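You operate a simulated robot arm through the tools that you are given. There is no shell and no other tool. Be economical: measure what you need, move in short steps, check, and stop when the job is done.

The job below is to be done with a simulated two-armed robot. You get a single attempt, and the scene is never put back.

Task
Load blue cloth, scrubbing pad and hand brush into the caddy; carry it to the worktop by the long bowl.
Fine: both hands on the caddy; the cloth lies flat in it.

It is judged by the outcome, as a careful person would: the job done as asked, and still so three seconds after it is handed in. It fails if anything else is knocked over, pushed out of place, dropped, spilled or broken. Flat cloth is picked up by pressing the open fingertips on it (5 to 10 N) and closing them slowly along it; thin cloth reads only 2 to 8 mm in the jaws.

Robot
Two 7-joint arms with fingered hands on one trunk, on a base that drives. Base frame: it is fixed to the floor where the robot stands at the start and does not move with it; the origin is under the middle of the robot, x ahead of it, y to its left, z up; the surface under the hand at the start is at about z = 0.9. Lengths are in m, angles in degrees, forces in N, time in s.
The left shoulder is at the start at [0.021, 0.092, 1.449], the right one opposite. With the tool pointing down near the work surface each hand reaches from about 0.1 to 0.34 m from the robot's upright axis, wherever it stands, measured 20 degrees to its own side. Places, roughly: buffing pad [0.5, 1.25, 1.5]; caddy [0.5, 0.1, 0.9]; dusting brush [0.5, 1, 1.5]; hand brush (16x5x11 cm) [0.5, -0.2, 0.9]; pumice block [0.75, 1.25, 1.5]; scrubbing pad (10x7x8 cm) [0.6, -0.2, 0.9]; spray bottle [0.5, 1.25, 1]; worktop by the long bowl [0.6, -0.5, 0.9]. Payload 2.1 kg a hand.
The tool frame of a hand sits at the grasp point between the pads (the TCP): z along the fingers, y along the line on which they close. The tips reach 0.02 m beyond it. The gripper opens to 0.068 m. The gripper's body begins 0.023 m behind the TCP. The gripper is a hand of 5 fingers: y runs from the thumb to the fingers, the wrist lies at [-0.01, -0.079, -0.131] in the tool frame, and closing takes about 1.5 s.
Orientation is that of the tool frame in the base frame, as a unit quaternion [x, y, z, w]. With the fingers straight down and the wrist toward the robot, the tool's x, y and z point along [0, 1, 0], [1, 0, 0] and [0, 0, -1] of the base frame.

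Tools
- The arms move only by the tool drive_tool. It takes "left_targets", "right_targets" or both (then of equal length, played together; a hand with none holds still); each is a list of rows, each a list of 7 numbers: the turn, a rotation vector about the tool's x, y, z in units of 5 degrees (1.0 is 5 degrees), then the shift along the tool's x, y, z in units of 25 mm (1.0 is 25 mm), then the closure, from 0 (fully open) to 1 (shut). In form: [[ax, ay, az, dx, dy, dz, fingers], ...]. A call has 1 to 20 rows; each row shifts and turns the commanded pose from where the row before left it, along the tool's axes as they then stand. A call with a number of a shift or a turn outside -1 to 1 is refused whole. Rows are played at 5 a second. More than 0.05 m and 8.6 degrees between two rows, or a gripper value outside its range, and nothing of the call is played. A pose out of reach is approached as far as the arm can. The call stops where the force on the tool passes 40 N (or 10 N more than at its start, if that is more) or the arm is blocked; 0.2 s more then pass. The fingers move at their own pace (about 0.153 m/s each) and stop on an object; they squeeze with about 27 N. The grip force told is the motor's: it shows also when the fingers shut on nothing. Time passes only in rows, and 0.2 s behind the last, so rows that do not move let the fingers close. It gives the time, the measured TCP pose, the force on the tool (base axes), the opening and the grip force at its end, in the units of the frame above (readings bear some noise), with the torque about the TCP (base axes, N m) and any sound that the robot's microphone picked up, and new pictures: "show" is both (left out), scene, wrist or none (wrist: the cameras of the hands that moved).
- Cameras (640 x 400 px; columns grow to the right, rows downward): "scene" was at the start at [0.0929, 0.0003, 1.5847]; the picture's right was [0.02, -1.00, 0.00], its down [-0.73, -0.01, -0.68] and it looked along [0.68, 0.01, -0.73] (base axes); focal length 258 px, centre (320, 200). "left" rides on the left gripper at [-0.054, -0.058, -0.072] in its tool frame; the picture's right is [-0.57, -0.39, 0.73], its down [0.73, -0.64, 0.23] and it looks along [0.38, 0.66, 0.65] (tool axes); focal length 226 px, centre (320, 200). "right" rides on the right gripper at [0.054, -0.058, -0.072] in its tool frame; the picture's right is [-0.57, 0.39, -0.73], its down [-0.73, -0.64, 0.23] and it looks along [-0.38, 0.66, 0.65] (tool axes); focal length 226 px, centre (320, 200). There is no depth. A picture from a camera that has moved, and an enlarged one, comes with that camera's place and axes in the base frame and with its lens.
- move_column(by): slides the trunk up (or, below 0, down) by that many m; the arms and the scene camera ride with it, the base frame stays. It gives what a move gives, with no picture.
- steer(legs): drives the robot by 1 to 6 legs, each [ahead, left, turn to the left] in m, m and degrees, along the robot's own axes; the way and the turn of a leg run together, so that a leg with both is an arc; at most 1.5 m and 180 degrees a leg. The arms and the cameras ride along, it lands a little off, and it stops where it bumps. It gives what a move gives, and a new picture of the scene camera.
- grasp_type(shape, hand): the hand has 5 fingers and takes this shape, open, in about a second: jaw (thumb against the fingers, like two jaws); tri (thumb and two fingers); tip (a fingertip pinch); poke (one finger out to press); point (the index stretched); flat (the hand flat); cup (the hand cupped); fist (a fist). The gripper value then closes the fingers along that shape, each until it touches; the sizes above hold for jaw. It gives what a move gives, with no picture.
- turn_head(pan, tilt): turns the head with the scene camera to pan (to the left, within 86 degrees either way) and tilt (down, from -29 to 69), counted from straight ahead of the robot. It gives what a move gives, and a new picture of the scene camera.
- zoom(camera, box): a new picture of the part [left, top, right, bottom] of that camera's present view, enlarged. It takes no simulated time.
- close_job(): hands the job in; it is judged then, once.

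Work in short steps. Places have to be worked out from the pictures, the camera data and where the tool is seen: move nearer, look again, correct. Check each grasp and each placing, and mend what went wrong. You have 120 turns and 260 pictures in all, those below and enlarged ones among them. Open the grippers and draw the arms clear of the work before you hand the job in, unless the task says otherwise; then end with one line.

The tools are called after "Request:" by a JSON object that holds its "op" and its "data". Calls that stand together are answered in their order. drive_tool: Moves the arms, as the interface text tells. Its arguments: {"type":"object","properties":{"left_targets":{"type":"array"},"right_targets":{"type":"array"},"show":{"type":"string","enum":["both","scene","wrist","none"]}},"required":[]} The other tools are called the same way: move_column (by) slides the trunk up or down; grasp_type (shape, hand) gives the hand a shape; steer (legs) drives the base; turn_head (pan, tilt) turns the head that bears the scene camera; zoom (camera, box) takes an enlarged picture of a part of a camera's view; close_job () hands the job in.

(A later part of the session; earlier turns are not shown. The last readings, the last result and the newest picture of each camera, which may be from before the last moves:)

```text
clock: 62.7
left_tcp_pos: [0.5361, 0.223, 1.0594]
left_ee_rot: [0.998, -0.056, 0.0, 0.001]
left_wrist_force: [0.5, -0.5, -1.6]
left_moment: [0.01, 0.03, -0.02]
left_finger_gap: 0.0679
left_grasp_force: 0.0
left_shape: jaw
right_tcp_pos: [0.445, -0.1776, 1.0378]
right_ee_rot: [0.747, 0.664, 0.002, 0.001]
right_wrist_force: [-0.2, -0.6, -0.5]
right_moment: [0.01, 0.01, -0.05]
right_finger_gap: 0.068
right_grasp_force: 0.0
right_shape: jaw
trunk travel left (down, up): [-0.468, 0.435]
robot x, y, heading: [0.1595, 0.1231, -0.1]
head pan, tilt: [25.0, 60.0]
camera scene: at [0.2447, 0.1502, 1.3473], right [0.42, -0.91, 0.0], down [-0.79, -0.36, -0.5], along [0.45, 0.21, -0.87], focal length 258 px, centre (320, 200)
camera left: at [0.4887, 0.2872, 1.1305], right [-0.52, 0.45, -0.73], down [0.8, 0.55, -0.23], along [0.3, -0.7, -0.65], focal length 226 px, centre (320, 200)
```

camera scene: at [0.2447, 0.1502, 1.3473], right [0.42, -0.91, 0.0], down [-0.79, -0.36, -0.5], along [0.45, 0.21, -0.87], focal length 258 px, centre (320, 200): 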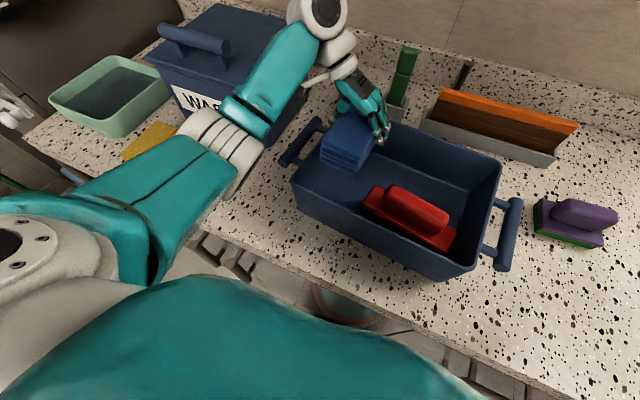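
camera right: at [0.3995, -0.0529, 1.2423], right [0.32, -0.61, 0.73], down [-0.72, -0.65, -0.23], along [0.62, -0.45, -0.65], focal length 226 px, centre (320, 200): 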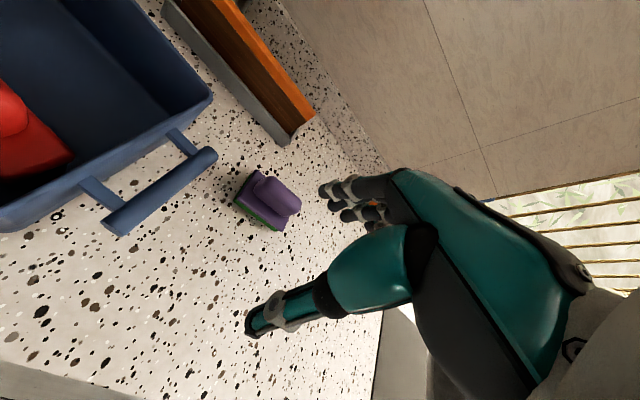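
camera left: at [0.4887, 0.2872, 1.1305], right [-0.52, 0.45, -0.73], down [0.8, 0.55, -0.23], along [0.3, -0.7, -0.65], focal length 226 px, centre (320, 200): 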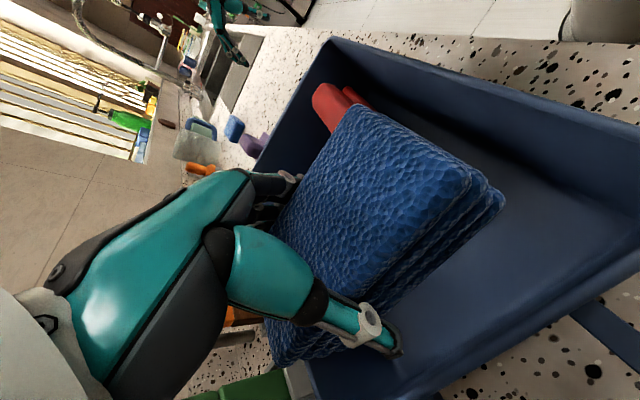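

The cloth is still wedged in the open hand. I lower it back onto the floor first, fully open, and then work the hand free.

Request:
{"op": "drive_tool", "data": {"left_targets": [[0, 0, 0, 0, 0, 0.9, 0], [0, 0, 0, 0, 0, 0.9, 0], [0, 0, 0, 0, 0, 0.9, 0], [0, 0, 0, 0, 0, 0.9, 0], [0, 0, 0, 0, 0, 0.7, 0], [0, 0, 0, 0, 0, 0.25, 0], [0, 0, 0, 0, 0, 0.15, 0]]}}

Request:
{"op": "zoom", "data": {"camera": "scene", "box": [280, 90, 500, 270]}}

```text
clock: 64.3
left_tcp_pos: [0.5354, 0.2201, 0.9416]
left_ee_rot: [0.998, -0.056, 0.002, 0.0]
left_wrist_force: [0.2, 1.4, 11.9]
left_moment: [-0.16, 0.03, -0.07]
left_finger_gap: 0.0677
left_grasp_force: 0.1
left_shape: jaw
right_tcp_pos: [0.4453, -0.1783, 1.0371]
right_ee_rot: [0.747, 0.665, 0.002, 0.0]
right_wrist_force: [0.4, -0.6, -0.6]
right_moment: [0.03, -0.01, -0.01]
right_finger_gap: 0.0676
right_grasp_force: 0.0
right_shape: jaw
trunk travel left (down, up): [-0.468, 0.435]
robot x, y, heading: [0.1619, 0.1225, -0.0]
head pan, tilt: [25.0, 60.0]
camera scene: at [0.244, 0.1502, 1.3475], right [0.42, -0.91, 0.0], down [-0.79, -0.36, -0.5], along [0.45, 0.21, -0.87], focal length 258 px, centre (320, 200)
camera left: at [0.4887, 0.2849, 1.0131], right [-0.52, 0.45, -0.73], down [0.8, 0.55, -0.23], along [0.3, -0.7, -0.64], focal length 226 px, centre (320, 200)
```

scene: 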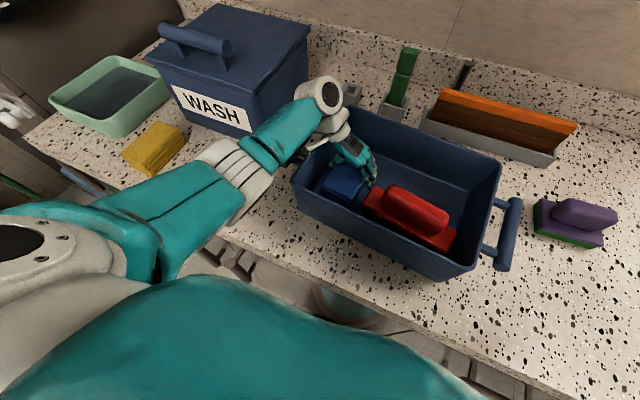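
left: 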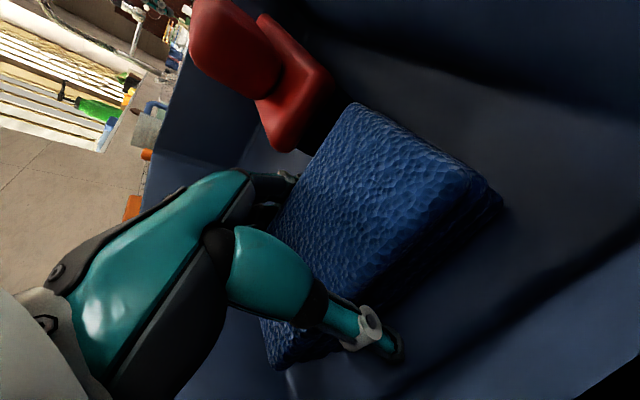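

```text
2.22 times, centred on (390, 180) of scene
camera zoom: at [0.244, 0.1502, 1.3475], right [0.42, -0.91, 0.0], down [-0.79, -0.36, -0.5], along [0.45, 0.21, -0.87], focal length 573 px, centre (164, 244)
```

zoom: 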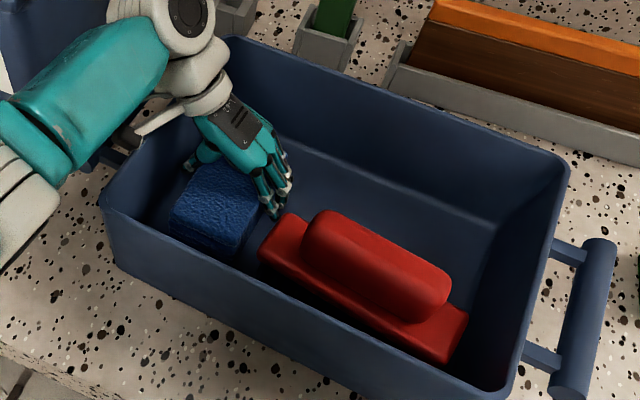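

Thumb and fingers still hug the sides at full jaw opening. I rise a few mm and switch the hand to the cupped shape, which should spread wider, letting the cloth settle.

Request:
{"op": "drive_tool", "data": {"left_targets": [[0, 0, 0, 0, 0, -0.3, 0]], "show": "none"}}

Request:
{"op": "grasp_type", "data": {"hand": "left", "shape": "flat"}}

Request:
{"op": "zoom", "data": {"camera": "left", "box": [0, 0, 640, 400]}}

Request:
{"op": "zoom", "data": {"camera": "scene", "box": [280, 90, 500, 270]}}

```text
clock: 64.7
left_tcp_pos: [0.5359, 0.2216, 0.9487]
left_ee_rot: [0.998, -0.057, -0.001, 0.0]
left_wrist_force: [0.4, -0.6, -1.3]
left_moment: [0.0, 0.01, 0.01]
left_finger_gap: 0.0681
left_grasp_force: 0.1
left_shape: jaw
right_tcp_pos: [0.4453, -0.179, 1.0372]
right_ee_rot: [0.747, 0.664, 0.002, 0.0]
right_wrist_force: [0.1, 0.1, 1.3]
right_moment: [-0.03, 0.06, 0.0]
right_finger_gap: 0.0679
right_grasp_force: 0.1
right_shape: jaw
trunk travel left (down, up): [-0.468, 0.435]
robot x, y, heading: [0.163, 0.1293, -0.2]
head pan, tilt: [25.0, 60.0]
```

```text
clock: 65.6
left_tcp_pos: [0.5353, 0.2221, 0.9486]
left_ee_rot: [0.998, -0.056, 0.0, 0.0]
left_wrist_force: [-1.1, 1.4, 3.9]
left_moment: [-0.23, 0.06, -0.24]
left_finger_gap: 0.0
left_grasp_force: 0.0
left_shape: flat
right_tcp_pos: [0.4452, -0.1782, 1.0383]
right_ee_rot: [0.747, 0.665, 0.003, 0.001]
right_wrist_force: [0.0, 0.7, -0.1]
right_moment: [0.02, -0.01, 0.0]
right_finger_gap: 0.0679
right_grasp_force: 0.0
right_shape: jaw
trunk travel left (down, up): [-0.468, 0.435]
robot x, y, heading: [0.1602, 0.1198, -0.3]
head pan, tilt: [25.0, 60.0]
```

```text
1.00 times, centred on (320, 200) of left (not enlarged: the box is as wide or as high as the picture)
camera zoom: at [0.4885, 0.2853, 1.0197], right [-0.52, 0.45, -0.73], down [0.8, 0.55, -0.23], along [0.3, -0.7, -0.65], focal length 226 px, centre (320, 200)
```

zoom: 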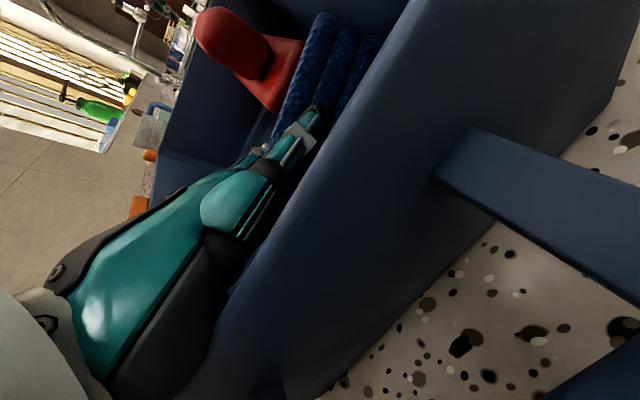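

```text
2.22 times, centred on (390, 180) of scene
camera zoom: at [0.2442, 0.1504, 1.3474], right [0.42, -0.91, 0.0], down [-0.79, -0.36, -0.5], along [0.45, 0.21, -0.87], focal length 573 px, centre (164, 244)
```

zoom: 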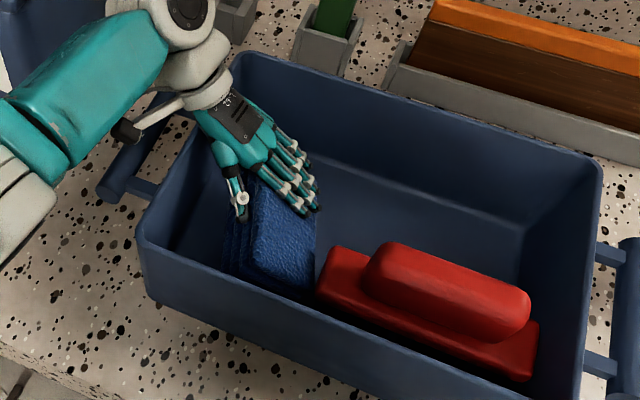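

The flat shape pushed the caddy a few cm right and tipped the cloth on its side. I withdraw the hand straight up and look.

Request:
{"op": "drive_tool", "data": {"left_targets": [[0, 0, 0, 0, 0, -0.5, 0], [0, 0, 0, 0, 0, -0.8, 0], [0, 0, 0, 0, 0, -1, 0], [0, 0, 0, 0, 0, -1, 0], [0, 0, 0, 0, 0, -1, 0], [0, 0, 0, 0, 0, -1, 0]]}}

Request:
{"op": "zoom", "data": {"camera": "scene", "box": [280, 90, 540, 290]}}

```text
clock: 67.0
left_tcp_pos: [0.5363, 0.222, 1.0803]
left_ee_rot: [0.998, -0.055, -0.001, 0.0]
left_wrist_force: [-0.7, 0.2, -0.5]
left_moment: [0.01, 0.01, 0.01]
left_finger_gap: 0.0
left_grasp_force: 0.1
left_shape: flat
right_tcp_pos: [0.4447, -0.1787, 1.0382]
right_ee_rot: [0.748, 0.664, 0.003, 0.0]
right_wrist_force: [0.0, 0.2, -0.6]
right_moment: [0.0, 0.02, -0.02]
right_finger_gap: 0.0679
right_grasp_force: 0.0
right_shape: jaw
trunk travel left (down, up): [-0.468, 0.435]
robot x, y, heading: [0.1591, 0.122, -0.0]
head pan, tilt: [25.0, 60.0]
camera scene: at [0.2447, 0.1502, 1.3473], right [0.42, -0.91, 0.0], down [-0.79, -0.36, -0.5], along [0.45, 0.21, -0.87], focal length 258 px, centre (320, 200)
camera left: at [0.4886, 0.2855, 1.1519], right [-0.52, 0.45, -0.73], down [0.8, 0.55, -0.23], along [0.3, -0.7, -0.65], focal length 226 px, centre (320, 200)
```

scene: 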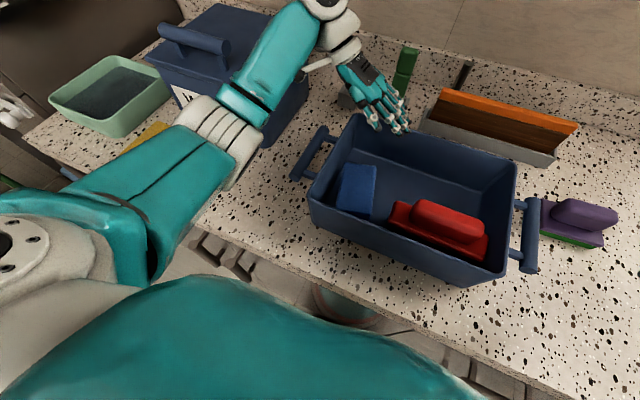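
left: 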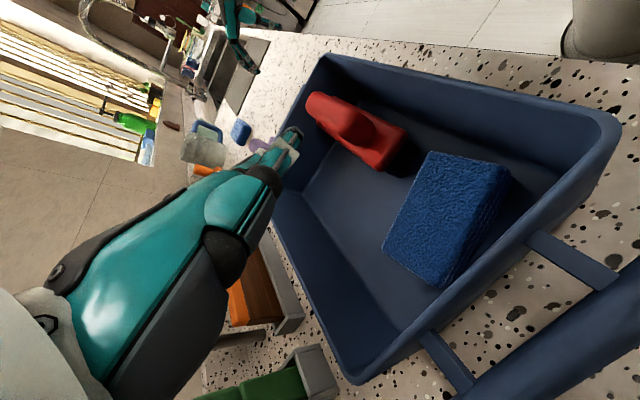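

```text
2.00 times, centred on (410, 190) of scene
camera zoom: at [0.2447, 0.1502, 1.3473], right [0.42, -0.91, 0.0], down [-0.79, -0.36, -0.5], along [0.45, 0.21, -0.87], focal length 516 px, centre (140, 220)
```

zoom: 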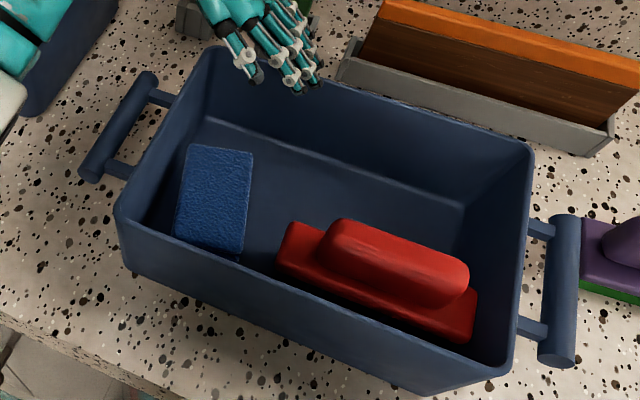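

The cloth dropped and seems to lie in the caddy's left end. I zoom to check whether it is flat and whether the handle touches the pad.

Request:
{"op": "zoom", "data": {"camera": "left", "box": [340, 120, 560, 320]}}

Request:
{"op": "zoom", "data": {"camera": "scene", "box": [310, 140, 400, 230]}}

Request:
{"op": "zoom", "data": {"camera": "scene", "box": [490, 170, 640, 290]}}

```text
2.00 times, centred on (450, 220) of left
camera zoom: at [0.4886, 0.2855, 1.1519], right [-0.52, 0.45, -0.73], down [0.8, 0.55, -0.23], along [0.3, -0.7, -0.65], focal length 452 px, centre (60, 160)
```

zoom: 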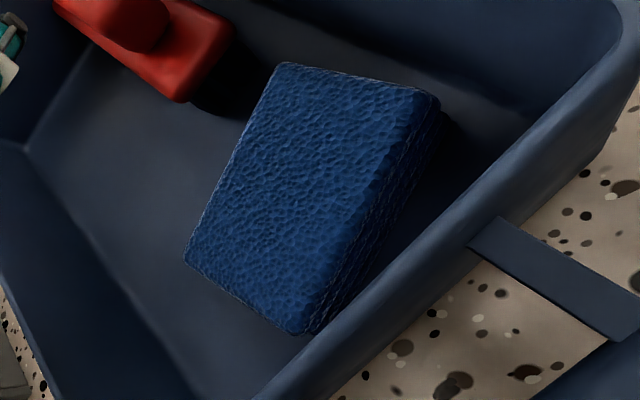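

```text
4.44 times, centred on (355, 185) of scene
camera zoom: at [0.2447, 0.1502, 1.3473], right [0.42, -0.91, 0.0], down [-0.79, -0.36, -0.5], along [0.45, 0.21, -0.87], focal length 1146 px, centre (164, 267)
```

zoom: 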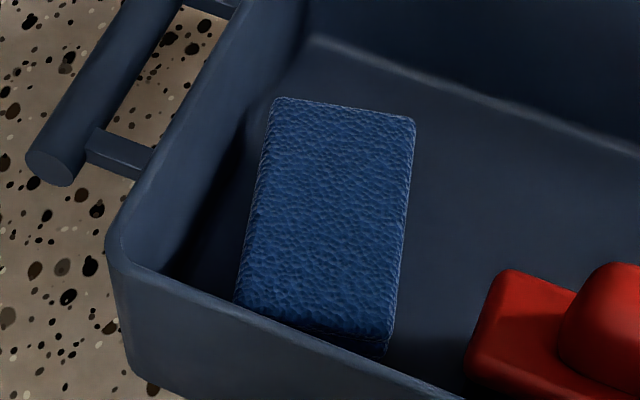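

```text
3.33 times, centred on (565, 230) of scene
camera zoom: at [0.2447, 0.1502, 1.3473], right [0.42, -0.91, 0.0], down [-0.79, -0.36, -0.5], along [0.45, 0.21, -0.87], focal length 860 px, centre (-497, 100)
```

zoom: 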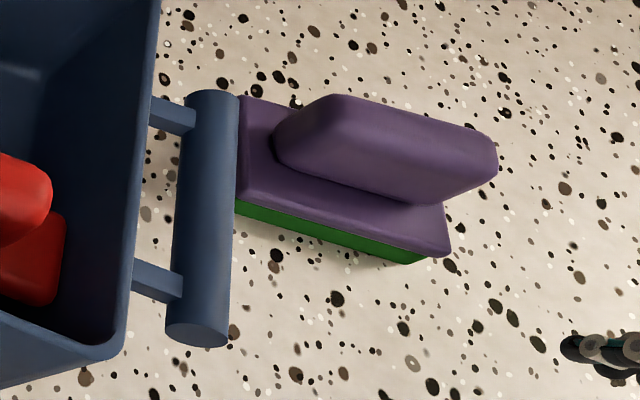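

The cloth looks flat. Next is the scrubbing pad at about [0.615,-0.20]. I raise and retract the left hand in jaw shape, then drive right 0.2 m.

Request:
{"op": "drive_tool", "data": {"left_targets": [[0, 0, 0, -0.6, 0, -0.9, 0], [0, 0, 0, -0.9, 0, -0.9, 0], [0, 0, 0, -0.9, 0, -0.6, 0]], "show": "none"}}

Request:
{"op": "grasp_type", "data": {"hand": "left", "shape": "jaw"}}

Request:
{"op": "steer", "data": {"legs": [[0, -0.22, 0]]}}

Request:
{"op": "turn_head", "data": {"pan": 0, "tilt": 58}}

```text
clock: 67.8
left_tcp_pos: [0.4773, 0.2288, 1.1416]
left_ee_rot: [0.998, -0.056, 0.0, 0.001]
left_wrist_force: [-0.3, -0.6, -0.1]
left_moment: [0.04, -0.02, -0.05]
left_finger_gap: 0.0002
left_grasp_force: 0.1
left_shape: flat
right_tcp_pos: [0.4457, -0.1794, 1.0381]
right_ee_rot: [0.747, 0.665, 0.003, 0.0]
right_wrist_force: [0.5, 0.5, 0.6]
right_moment: [0.01, 0.03, 0.04]
right_finger_gap: 0.0679
right_grasp_force: 0.1
right_shape: jaw
trunk travel left (down, up): [-0.468, 0.435]
robot x, y, heading: [0.1629, 0.1217, -0.1]
head pan, tilt: [25.0, 60.0]
```

```text
clock: 68.7
left_tcp_pos: [0.4791, 0.2288, 1.1408]
left_ee_rot: [0.998, -0.056, 0.0, 0.0]
left_wrist_force: [-0.1, 0.0, 0.2]
left_moment: [0.01, 0.02, 0.03]
left_finger_gap: 0.068
left_grasp_force: 0.0
left_shape: jaw
right_tcp_pos: [0.4456, -0.1787, 1.0372]
right_ee_rot: [0.747, 0.665, 0.003, 0.0]
right_wrist_force: [0.1, -0.1, 0.0]
right_moment: [0.04, 0.02, 0.01]
right_finger_gap: 0.0681
right_grasp_force: 0.1
right_shape: jaw
trunk travel left (down, up): [-0.468, 0.435]
robot x, y, heading: [0.1604, 0.1241, -0.1]
head pan, tilt: [25.0, 60.0]
```

```text
clock: 70.4
left_tcp_pos: [0.4767, 0.0016, 1.1409]
left_ee_rot: [0.998, -0.057, 0.001, 0.001]
left_wrist_force: [0.7, -0.9, 0.2]
left_moment: [0.02, 0.01, -0.03]
left_finger_gap: 0.0679
left_grasp_force: 0.1
left_shape: jaw
right_tcp_pos: [0.4437, -0.4055, 1.0364]
right_ee_rot: [0.748, 0.663, 0.002, 0.0]
right_wrist_force: [-0.3, 0.4, 0.4]
right_moment: [0.0, -0.01, 0.03]
right_finger_gap: 0.0679
right_grasp_force: 0.0
right_shape: jaw
trunk travel left (down, up): [-0.468, 0.435]
robot x, y, heading: [0.1552, -0.1012, -0.1]
head pan, tilt: [25.0, 60.0]
camera scene: at [0.2437, -0.0764, 1.3473], right [0.42, -0.91, 0.0], down [-0.79, -0.36, -0.5], along [0.45, 0.21, -0.87], focal length 258 px, centre (320, 200)
```

scene: 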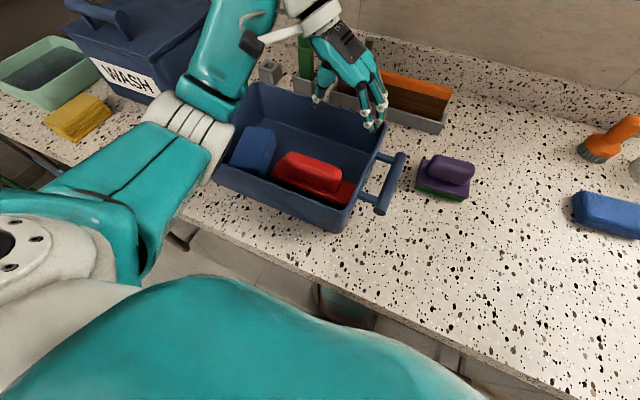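

```text
clock: 71.3
left_tcp_pos: [0.4785, 0.0031, 1.1409]
left_ee_rot: [0.998, -0.057, 0.0, 0.0]
left_wrist_force: [0.3, 0.7, -0.4]
left_moment: [0.03, 0.01, -0.03]
left_finger_gap: 0.0677
left_grasp_force: 0.0
left_shape: jaw
right_tcp_pos: [0.4432, -0.4051, 1.0378]
right_ee_rot: [0.748, 0.664, 0.002, 0.0]
right_wrist_force: [-1.0, -0.2, -0.7]
right_moment: [-0.02, 0.0, -0.03]
right_finger_gap: 0.0679
right_grasp_force: 0.0
right_shape: jaw
trunk travel left (down, up): [-0.468, 0.435]
robot x, y, heading: [0.159, -0.1026, -0.3]
head pan, tilt: [0.0, 58.0]
camera scene: at [0.2521, -0.1042, 1.3497], right [0.0, -1.0, 0.0], down [-0.85, 0.0, -0.53], along [0.53, 0.0, -0.85], focal length 258 px, centre (320, 200)
```

scene: 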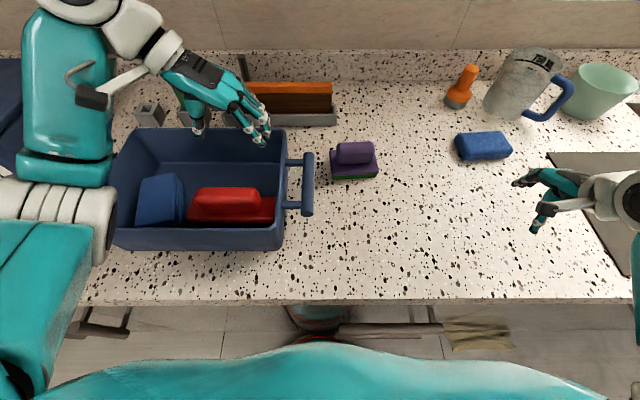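

The pad is at about [0.60,-0.173], unmoved. I drive 5 cm left, then bring the right hand above it at yaw ≈+3° in steps.

Request:
{"op": "steer", "data": {"legs": [[0, 0.06, 0]]}}

Request:
{"op": "drive_tool", "data": {"right_targets": [[0, 0, -0.9, 0.5, 0.4, -0.3, 0], [0, 0, -0.9, 0.7, 0.7, -0.3, 0], [0, 0, 0, 0.8, 0.8, 0, 0], [0, 0, 0, 0.8, 0.8, 0, 0], [0, 0, 0, 0.9, 0.8, 0, 0], [0, 0, 0, 0.9, 0.8, 0, 0], [0, 0, 0, 0.9, 0.8, 0, 0], [0, 0, 0, 0.8, 0.8, 0, 0]]}}

```text
clock: 72.3
left_tcp_pos: [0.478, 0.0631, 1.1406]
left_ee_rot: [0.998, -0.057, 0.001, 0.001]
left_wrist_force: [-0.3, 0.9, -0.5]
left_moment: [0.0, -0.02, 0.0]
left_finger_gap: 0.068
left_grasp_force: 0.0
left_shape: jaw
right_tcp_pos: [0.4442, -0.3445, 1.037]
right_ee_rot: [0.748, 0.664, 0.002, 0.001]
right_wrist_force: [0.1, 0.4, 0.3]
right_moment: [-0.01, 0.0, 0.0]
right_finger_gap: 0.068
right_grasp_force: 0.0
right_shape: jaw
trunk travel left (down, up): [-0.468, 0.435]
robot x, y, heading: [0.1627, -0.0436, -0.0]
head pan, tilt: [0.0, 58.0]
camera scene: at [0.2524, -0.0432, 1.3497], right [-0.01, -1.0, 0.0], down [-0.85, 0.0, -0.53], along [0.53, 0.0, -0.85], focal length 258 px, centre (320, 200)
```

scene: 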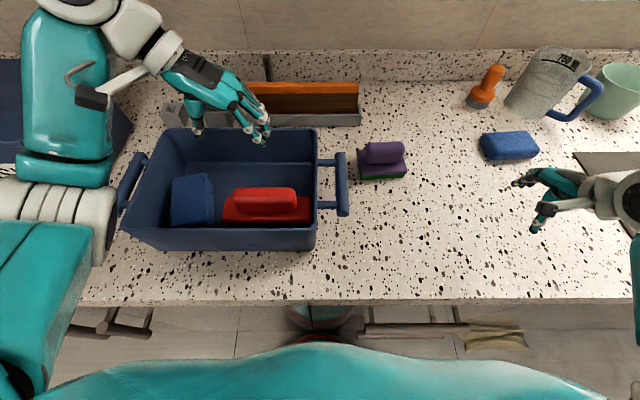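

```text
clock: 74.1
left_tcp_pos: [0.4777, 0.0629, 1.1409]
left_ee_rot: [0.998, -0.058, 0.0, 0.001]
left_wrist_force: [-0.7, 0.5, 0.6]
left_moment: [0.03, 0.01, 0.04]
left_finger_gap: 0.0679
left_grasp_force: 0.1
left_shape: jaw
right_tcp_pos: [0.589, -0.1847, 1.0544]
right_ee_rot: [0.693, 0.72, 0.001, 0.001]
right_wrist_force: [0.2, -0.4, -0.7]
right_moment: [0.0, -0.07, -0.03]
right_finger_gap: 0.0675
right_grasp_force: 0.0
right_shape: jaw
trunk travel left (down, up): [-0.468, 0.435]
robot x, y, heading: [0.159, -0.045, -0.5]
head pan, tilt: [0.0, 58.0]
camera scene: at [0.2526, -0.0437, 1.3496], right [-0.01, -1.0, 0.0], down [-0.85, 0.01, -0.53], along [0.53, 0.0, -0.85], focal length 258 px, centre (320, 200)
camera right: at [0.5268, -0.134, 1.1264], right [0.41, -0.55, 0.73], down [-0.61, -0.76, -0.23], along [0.68, -0.35, -0.64], focal length 226 px, centre (320, 200)
```

scene: 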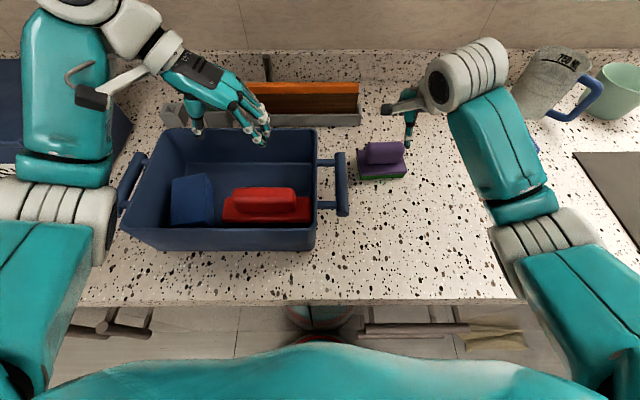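
right: 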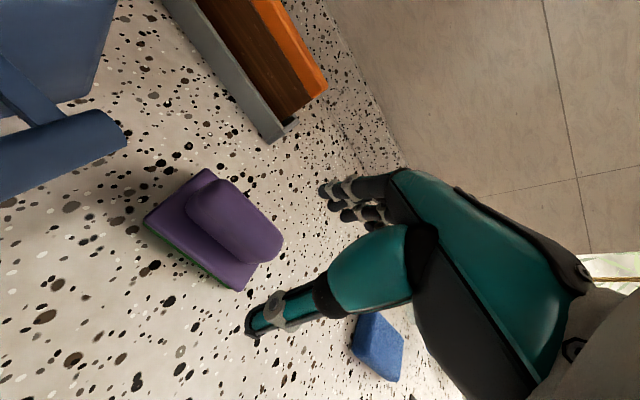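

Handle of the pad is at about [0.605,-0.169], turned ~7°. I align and descend around it.

Request:
{"op": "drive_tool", "data": {"right_targets": [[0, 0, -0.5, 0.3, 0.35, 0.4, 0], [0, 0, -0.5, 0.28, 0.35, 0.6, 0], [0, 0, 0, 0, 0, 0.8, 0], [0, 0, 0, 0, 0, 0.8, 0], [0, 0, 0, 0, 0, 0.5, 0]]}}

```text
clock: 75.3
left_tcp_pos: [0.4775, 0.0624, 1.1409]
left_ee_rot: [0.998, -0.057, 0.0, 0.001]
left_wrist_force: [-0.3, -0.2, -0.7]
left_moment: [0.0, 0.0, 0.02]
left_finger_gap: 0.0677
left_grasp_force: 0.0
left_shape: jaw
right_tcp_pos: [0.6048, -0.1688, 0.9774]
right_ee_rot: [0.661, 0.75, 0.002, 0.001]
right_wrist_force: [0.8, -0.3, -1.0]
right_moment: [-0.02, 0.01, 0.01]
right_finger_gap: 0.0678
right_grasp_force: 0.0
right_shape: jaw
trunk travel left (down, up): [-0.468, 0.435]
robot x, y, heading: [0.1565, -0.039, 0.2]
head pan, tilt: [0.0, 58.0]
camera scene: at [0.2525, -0.0438, 1.3497], right [-0.01, -1.0, 0.0], down [-0.85, 0.01, -0.53], along [0.53, 0.0, -0.85], focal length 258 px, centre (320, 200)
camera right: at [0.5383, -0.123, 1.0483], right [0.45, -0.52, 0.73], down [-0.54, -0.81, -0.23], along [0.71, -0.29, -0.64], focal length 226 px, centre (320, 200)
```

scene: 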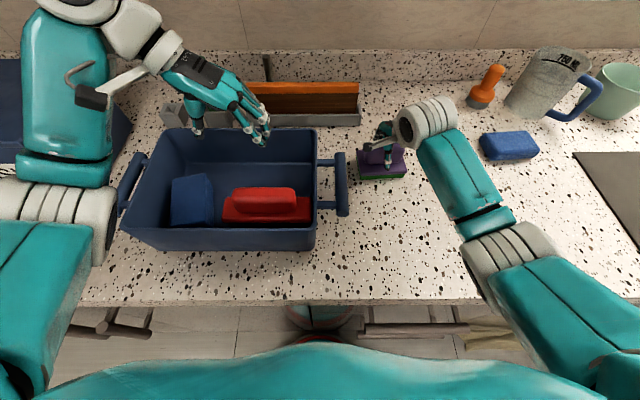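
right: 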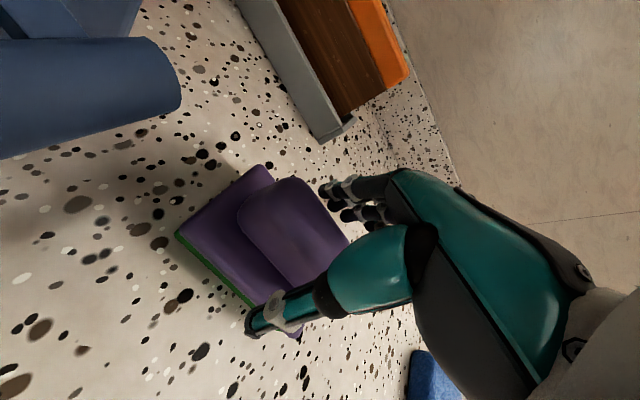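

The handle lies between thumb and fingers. I go down 13 mm, close, and lift a little.

Request:
{"op": "drive_tool", "data": {"right_targets": [[0, 0, 0, 0, 0, 0.3, 0], [0, 0, 0, 0, 0, 0.22, 0], [0, 0, 0, 0, 0, 0, 1], [0, 0, 0, 0, 0, 0, 1], [0, 0, 0, 0, 0, 0, 1], [0, 0, 0, 0, 0, 0, 1], [0, 0, 0, 0, 0, 0, 1], [0, 0, 0, 0, 0, 0, 1], [0, 0, 0, 0, 0, 0, 1], [0, 0, 0, 0, 0, -0.5, 1], [0, 0, 0, 0, 0, -0.8, 1], [0, 0, 0, 0, 0, 0, 1]]}}

```text
clock: 77.9
left_tcp_pos: [0.4771, 0.0629, 1.1398]
left_ee_rot: [0.998, -0.057, 0.0, 0.0]
left_wrist_force: [-0.5, 0.1, 0.0]
left_moment: [0.05, 0.0, 0.01]
left_finger_gap: 0.0681
left_grasp_force: 0.1
left_shape: jaw
right_tcp_pos: [0.6043, -0.1693, 0.996]
right_ee_rot: [0.661, 0.751, 0.002, 0.0]
right_wrist_force: [-0.1, -0.1, -1.0]
right_moment: [0.02, -0.02, 0.02]
right_finger_gap: 0.0325
right_grasp_force: 27.3
right_shape: jaw
trunk travel left (down, up): [-0.468, 0.435]
robot x, y, heading: [0.1549, -0.0419, -0.1]
head pan, tilt: [0.0, 58.0]
camera scene: at [0.2526, -0.0438, 1.3496], right [-0.01, -1.0, 0.0], down [-0.85, 0.01, -0.53], along [0.53, 0.0, -0.85], focal length 258 px, centre (320, 200)
camera right: at [0.5382, -0.1236, 1.0683], right [0.45, -0.52, 0.73], down [-0.54, -0.81, -0.23], along [0.71, -0.29, -0.64], focal length 226 px, centre (320, 200)
```

scene: 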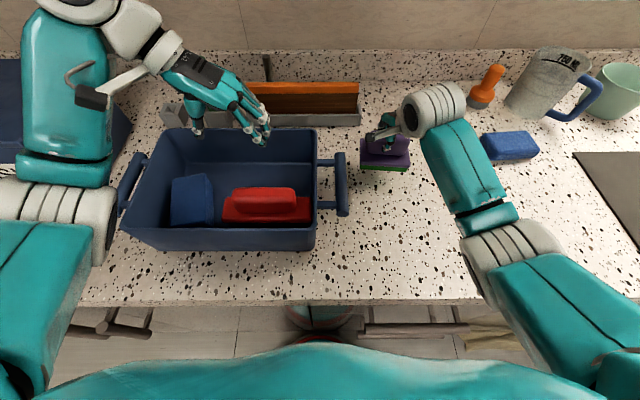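
right: 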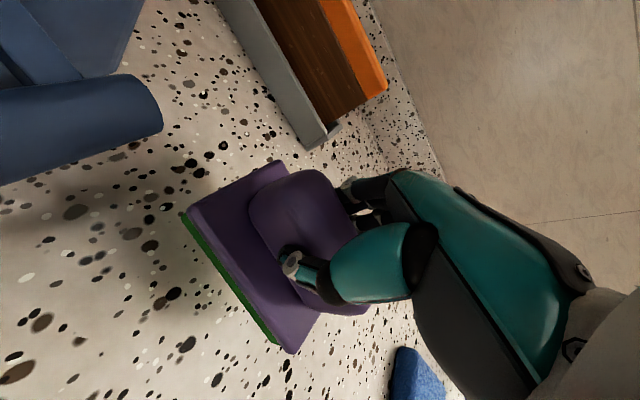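

Pad is held (32 mm). I raise it above the rim, un-yaw it to match the caddy, and drive left 0.21 m.

Request:
{"op": "drive_tool", "data": {"right_targets": [[0, 0, 0.5, 0, 0, -0.9, 1], [0, 0, 0.5, 0, 0, -0.9, 1], [0, 0, 0.4, 0, 0, -0.9, 1], [0, 0, 0, 0, 0, -0.9, 1], [0, 0, 0, 0, 0, -0.6, 1]], "show": "none"}}

Request:
{"op": "steer", "data": {"legs": [[0, 0.21, 0]]}}

```text
clock: 79.1
left_tcp_pos: [0.4779, 0.0631, 1.1408]
left_ee_rot: [0.998, -0.057, 0.0, 0.0]
left_wrist_force: [0.1, 0.0, 1.2]
left_moment: [-0.02, 0.01, -0.01]
left_finger_gap: 0.0679
left_grasp_force: 0.1
left_shape: jaw
right_tcp_pos: [0.604, -0.1705, 1.1026]
right_ee_rot: [0.706, 0.708, 0.002, 0.0]
right_wrist_force: [-0.4, 0.2, -0.8]
right_moment: [0.02, 0.01, 0.02]
right_finger_gap: 0.0325
right_grasp_force: 27.3
right_shape: jaw
trunk travel left (down, up): [-0.468, 0.435]
robot x, y, heading: [0.1562, -0.0443, -0.3]
head pan, tilt: [0.0, 58.0]
```

```text
clock: 80.9
left_tcp_pos: [0.4796, 0.2698, 1.1414]
left_ee_rot: [0.998, -0.058, 0.0, -0.001]
left_wrist_force: [0.5, 0.4, 0.0]
left_moment: [0.0, -0.02, 0.0]
left_finger_gap: 0.0675
left_grasp_force: 0.1
left_shape: jaw
right_tcp_pos: [0.6047, 0.0367, 1.1018]
right_ee_rot: [0.708, 0.706, 0.002, 0.0]
right_wrist_force: [0.4, -0.4, -1.1]
right_moment: [-0.01, -0.02, 0.04]
right_finger_gap: 0.0325
right_grasp_force: 27.1
right_shape: jaw
trunk travel left (down, up): [-0.468, 0.435]
robot x, y, heading: [0.1618, 0.1638, -0.5]
head pan, tilt: [0.0, 58.0]
stopped in leg 1: the robot was blocked; the commanded pose is now the measured one
camera scene: at [0.2533, 0.1641, 1.3496], right [-0.01, -1.0, 0.0], down [-0.85, 0.01, -0.53], along [0.53, 0.0, -0.85], focal length 258 px, centre (320, 200)
```

scene: 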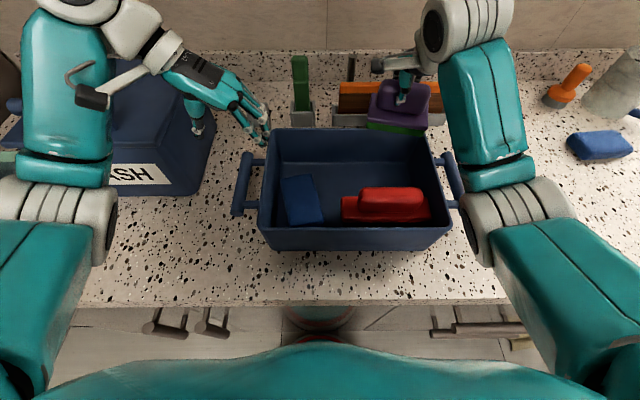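

The drive was blocked right at its end. I check what is near: right forearm by the caddy handle, left arm by the WASH box.

Request:
{"op": "zoom", "data": {"camera": "scene", "box": [390, 110, 550, 270]}}

Request:
{"op": "zoom", "data": {"camera": "scene", "box": [40, 60, 300, 250]}}

```text
2.50 times, centred on (470, 190) of scene
camera zoom: at [0.2533, 0.1641, 1.3496], right [-0.01, -1.0, 0.0], down [-0.85, 0.01, -0.53], along [0.53, 0.0, -0.85], focal length 645 px, centre (-55, 225)
```

zoom: 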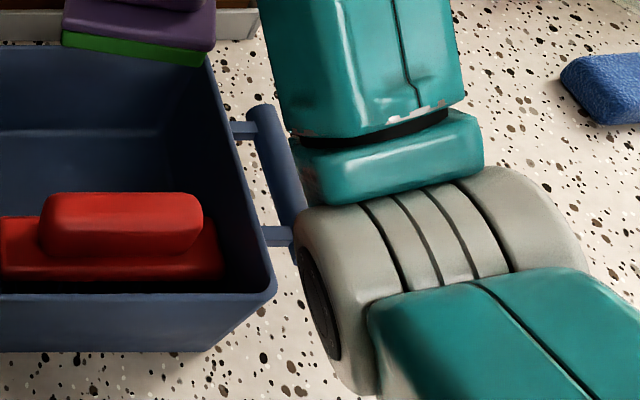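

```text
2.11 times, centred on (170, 155) of scene
camera zoom: at [0.2533, 0.1641, 1.3496], right [-0.01, -1.0, 0.0], down [-0.85, 0.01, -0.53], along [0.53, 0.0, -0.85], focal length 543 px, centre (636, 295)
```

zoom: 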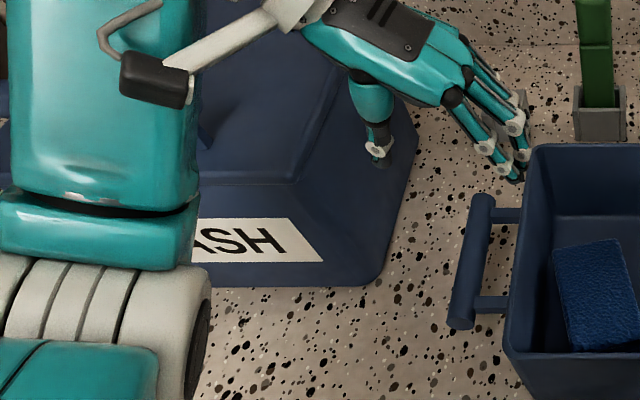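

The right elbow is against the caddy's right handle. I raise the trunk 8 cm (elbow goes up with it) and bring the pad to [0.558,0.04] with the arm.

Request:
{"op": "move_column", "data": {"by": 0.08}}

Request:
{"op": "drive_tool", "data": {"right_targets": [[0, 0, 0, 0, -0.5, 0.6, 1], [0, 0, 0, 0, -0.5, 0.8, 1], [0, 0, 0, 0.1, -0.5, 0.8, 1], [0, 0, 0, 0.1, -0.4, 0.8, 1]]}}

```text
clock: 82.1
left_tcp_pos: [0.4783, 0.2697, 1.2199]
left_ee_rot: [0.998, -0.058, -0.001, 0.001]
left_wrist_force: [0.2, 0.1, 0.1]
left_moment: [-0.02, 0.01, -0.02]
left_finger_gap: 0.068
left_grasp_force: 0.2
left_shape: jaw
right_tcp_pos: [0.605, 0.0386, 1.1807]
right_ee_rot: [0.706, 0.708, 0.002, 0.001]
right_wrist_force: [0.7, 0.6, -1.3]
right_moment: [0.0, 0.01, 0.01]
right_finger_gap: 0.0325
right_grasp_force: 27.0
right_shape: jaw
trunk travel left (down, up): [-0.548, 0.355]
robot x, y, heading: [0.1627, 0.1673, -0.3]
head pan, tilt: [0.0, 58.0]
```

```text
clock: 83.1
left_tcp_pos: [0.4795, 0.2705, 1.2208]
left_ee_rot: [0.998, -0.059, 0.0, -0.001]
left_wrist_force: [-0.4, -0.4, -0.7]
left_moment: [0.02, -0.01, -0.04]
left_finger_gap: 0.0679
left_grasp_force: 0.0
left_shape: jaw
right_tcp_pos: [0.5564, 0.0439, 1.1053]
right_ee_rot: [0.706, 0.708, 0.001, 0.0]
right_wrist_force: [0.0, 0.0, -0.5]
right_moment: [0.05, -0.02, 0.01]
right_finger_gap: 0.0322
right_grasp_force: 27.3
right_shape: jaw
trunk travel left (down, up): [-0.548, 0.355]
robot x, y, heading: [0.1603, 0.166, -0.2]
head pan, tilt: [0.0, 58.0]
camera scene: at [0.2474, 0.1642, 1.4299], right [-0.01, -1.0, 0.0], down [-0.85, 0.01, -0.53], along [0.53, 0.0, -0.85], focal length 258 px, centre (320, 200)
camera right: at [0.4961, 0.0966, 1.1777], right [0.39, -0.57, 0.73], down [-0.64, -0.73, -0.23], along [0.67, -0.37, -0.64], focal length 226 px, centre (320, 200)
```

scene: 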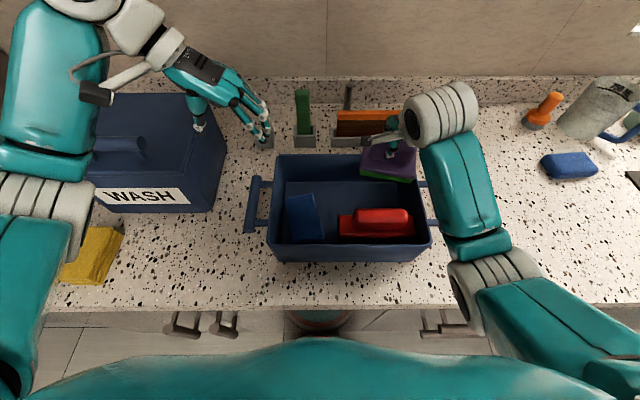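
right: 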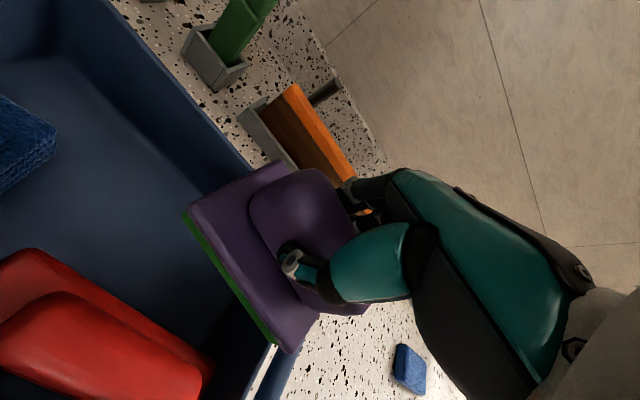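

Pad is above the free rear strip (x 0.512–0.61). I nudge 6 mm back and lower it to just above the floor.

Request:
{"op": "drive_tool", "data": {"right_targets": [[0, 0, 0, 0.2, 0.25, 0.4, 1], [0, 0, 0, 0, 0, 0.9, 1], [0, 0, 0, 0, 0, 0.9, 1], [0, 0, 0, 0, 0, 0.9, 1], [0, 0, 0, 0, 0, 0.8, 1], [0, 0, 0, 0, 0, 0.7, 1]]}}

Request:
{"op": "zoom", "data": {"camera": "scene", "box": [240, 110, 500, 280]}}

```text
clock: 84.5
left_tcp_pos: [0.4789, 0.2695, 1.222]
left_ee_rot: [0.998, -0.059, 0.0, 0.0]
left_wrist_force: [0.5, -0.5, -0.1]
left_moment: [0.02, -0.04, -0.02]
left_finger_gap: 0.0682
left_grasp_force: 0.1
left_shape: jaw
right_tcp_pos: [0.5639, 0.0502, 0.9903]
right_ee_rot: [0.706, 0.708, 0.002, 0.001]
right_wrist_force: [-0.7, -0.2, -1.3]
right_moment: [0.02, 0.04, -0.02]
right_finger_gap: 0.0322
right_grasp_force: 26.2
right_shape: jaw
trunk travel left (down, up): [-0.548, 0.355]
robot x, y, heading: [0.158, 0.1685, -0.2]
head pan, tilt: [0.0, 58.0]
camera scene: at [0.2475, 0.1643, 1.4299], right [-0.01, -1.0, 0.0], down [-0.85, 0.01, -0.53], along [0.53, 0.0, -0.85], focal length 258 px, centre (320, 200)
camera right: at [0.5044, 0.1024, 1.0622], right [0.39, -0.57, 0.73], down [-0.64, -0.73, -0.23], along [0.67, -0.37, -0.64], focal length 226 px, centre (320, 200)
```

scene: 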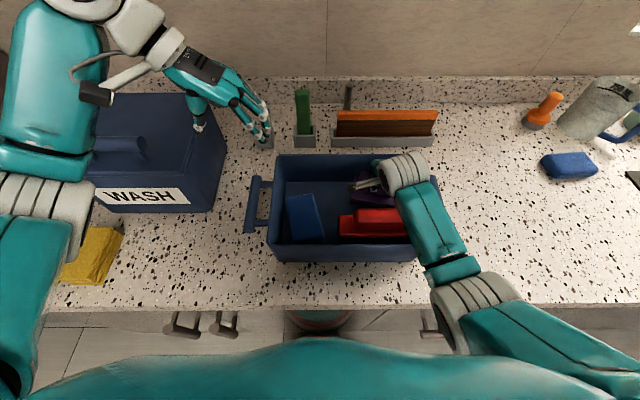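
right: 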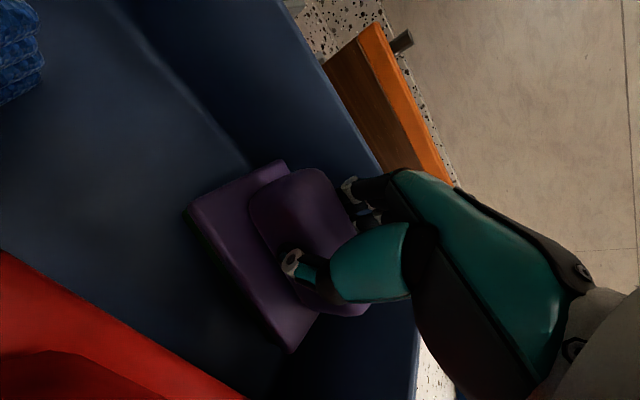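

```text
2.35 times, centred on (370, 195) of scene
camera zoom: at [0.2475, 0.1643, 1.4299], right [-0.01, -1.0, 0.0], down [-0.85, 0.01, -0.53], along [0.53, 0.0, -0.85], focal length 607 px, centre (202, 212)
```

zoom: 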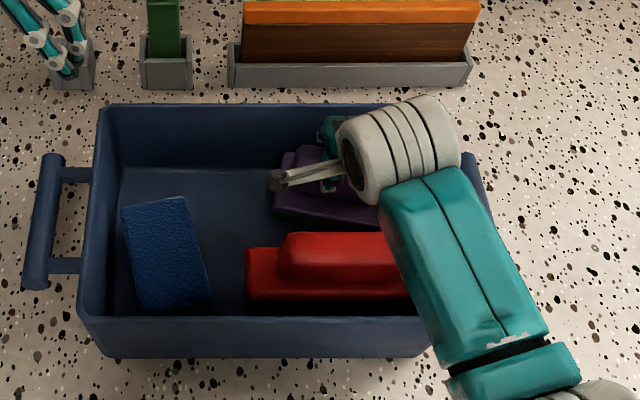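

There's clear space around the pad. I lower slowly to contact.

Request:
{"op": "drive_tool", "data": {"right_targets": [[0, 0, 0, 0, 0, 0.3, 1], [0, 0, 0, 0, 0, 0.2, 1], [0, 0, 0, 0, 0, 0.15, 1]], "show": "none"}}

```text
clock: 85.3
left_tcp_pos: [0.4781, 0.27, 1.2214]
left_ee_rot: [0.998, -0.058, 0.0, 0.0]
left_wrist_force: [0.6, -0.1, 0.4]
left_moment: [-0.04, 0.03, 0.0]
left_finger_gap: 0.068
left_grasp_force: 0.0
left_shape: jaw
right_tcp_pos: [0.565, 0.0494, 0.9749]
right_ee_rot: [0.707, 0.708, 0.002, 0.001]
right_wrist_force: [-0.7, 0.0, -0.5]
right_moment: [0.01, 0.0, 0.02]
right_finger_gap: 0.0325
right_grasp_force: 26.7
right_shape: jaw
trunk travel left (down, up): [-0.548, 0.355]
robot x, y, heading: [0.1622, 0.1658, -0.3]
head pan, tilt: [0.0, 58.0]
```

Request:
{"op": "drive_tool", "data": {"right_targets": [[0, 0, 0, 0, 0, 0.12, 1], [0, 0, 0, 0, 0, 0.1, 1]], "show": "none"}}

```text
clock: 85.9
left_tcp_pos: [0.4782, 0.2703, 1.2204]
left_ee_rot: [0.998, -0.059, 0.0, 0.0]
left_wrist_force: [0.5, -0.7, 0.3]
left_moment: [0.01, -0.02, -0.02]
left_finger_gap: 0.0679
left_grasp_force: 0.1
left_shape: jaw
right_tcp_pos: [0.5642, 0.0492, 0.9695]
right_ee_rot: [0.706, 0.708, 0.003, 0.0]
right_wrist_force: [2.0, 0.0, 4.5]
right_moment: [0.0, 0.03, 0.03]
right_finger_gap: 0.0321
right_grasp_force: 26.4
right_shape: jaw
trunk travel left (down, up): [-0.548, 0.355]
robot x, y, heading: [0.1601, 0.1661, -0.5]
head pan, tilt: [0.0, 58.0]
```

Contact (≈5 N). I release with a partial opening and rise straight up.

Request:
{"op": "drive_tool", "data": {"right_targets": [[0, 0, 0, 0, 0, 0, 0.4], [0, 0, 0, 0, 0, 0, 0.25], [0, 0, 0, 0, 0, 0, 0.2], [0, 0, 0, 0, 0, -0.4, 0.2], [0, 0, 0, 0, 0, -0.8, 0.2], [0, 0, 0, 0, 0, -1, 0.2], [0, 0, 0, 0, 0, -1, 0], [0, 0, 0, 0, 0, -1, 0], [0, 0, 0, 0, 0, -0.8, 0]]}}

Request:
{"op": "zoom", "data": {"camera": "scene", "box": [230, 120, 470, 280]}}

```text
clock: 87.9
left_tcp_pos: [0.4803, 0.2691, 1.2208]
left_ee_rot: [0.998, -0.058, 0.0, 0.0]
left_wrist_force: [1.2, 0.5, 0.3]
left_moment: [-0.03, -0.03, 0.0]
left_finger_gap: 0.068
left_grasp_force: 0.0
left_shape: jaw
right_tcp_pos: [0.5642, 0.0491, 1.0943]
right_ee_rot: [0.706, 0.708, 0.002, 0.001]
right_wrist_force: [0.8, -0.2, 0.0]
right_moment: [0.0, 0.0, -0.01]
right_finger_gap: 0.0679
right_grasp_force: 0.1
right_shape: jaw
trunk travel left (down, up): [-0.548, 0.355]
robot x, y, heading: [0.161, 0.1676, -0.5]
head pan, tilt: [0.0, 58.0]
camera scene: at [0.2474, 0.1643, 1.4299], right [-0.01, -1.0, 0.0], down [-0.85, 0.01, -0.53], along [0.53, 0.0, -0.85], focal length 258 px, centre (320, 200)
camera right: at [0.5031, 0.1026, 1.1664], right [0.39, -0.57, 0.73], down [-0.64, -0.73, -0.23], along [0.67, -0.38, -0.65], focal length 226 px, centre (320, 200)
```

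scene: 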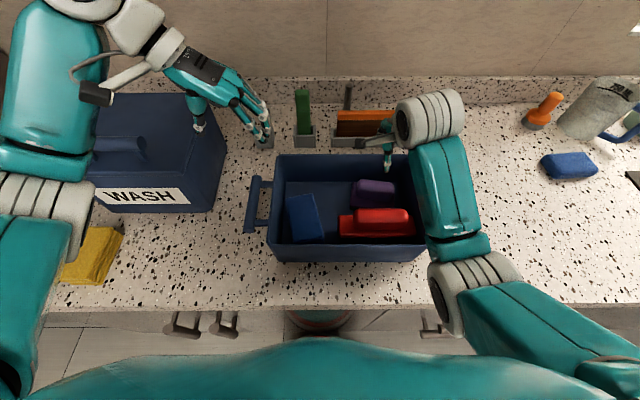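
right: 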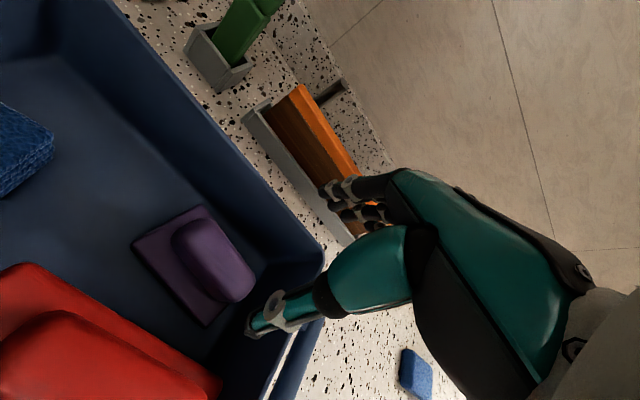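

```text
2.50 times, centred on (350, 200) of scene
camera zoom: at [0.2474, 0.1643, 1.4299], right [-0.01, -1.0, 0.0], down [-0.85, 0.01, -0.53], along [0.53, 0.0, -0.85], focal length 645 px, centre (245, 200)
```

zoom: 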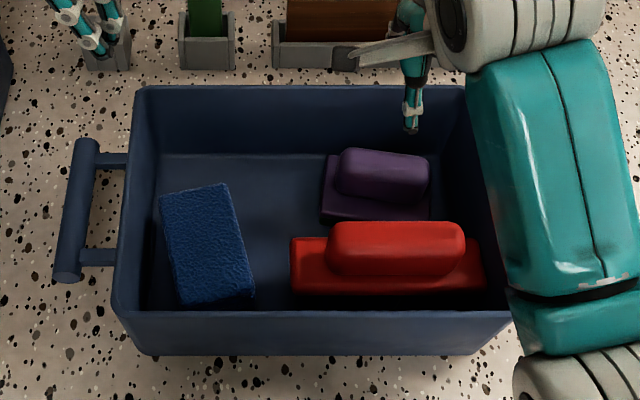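

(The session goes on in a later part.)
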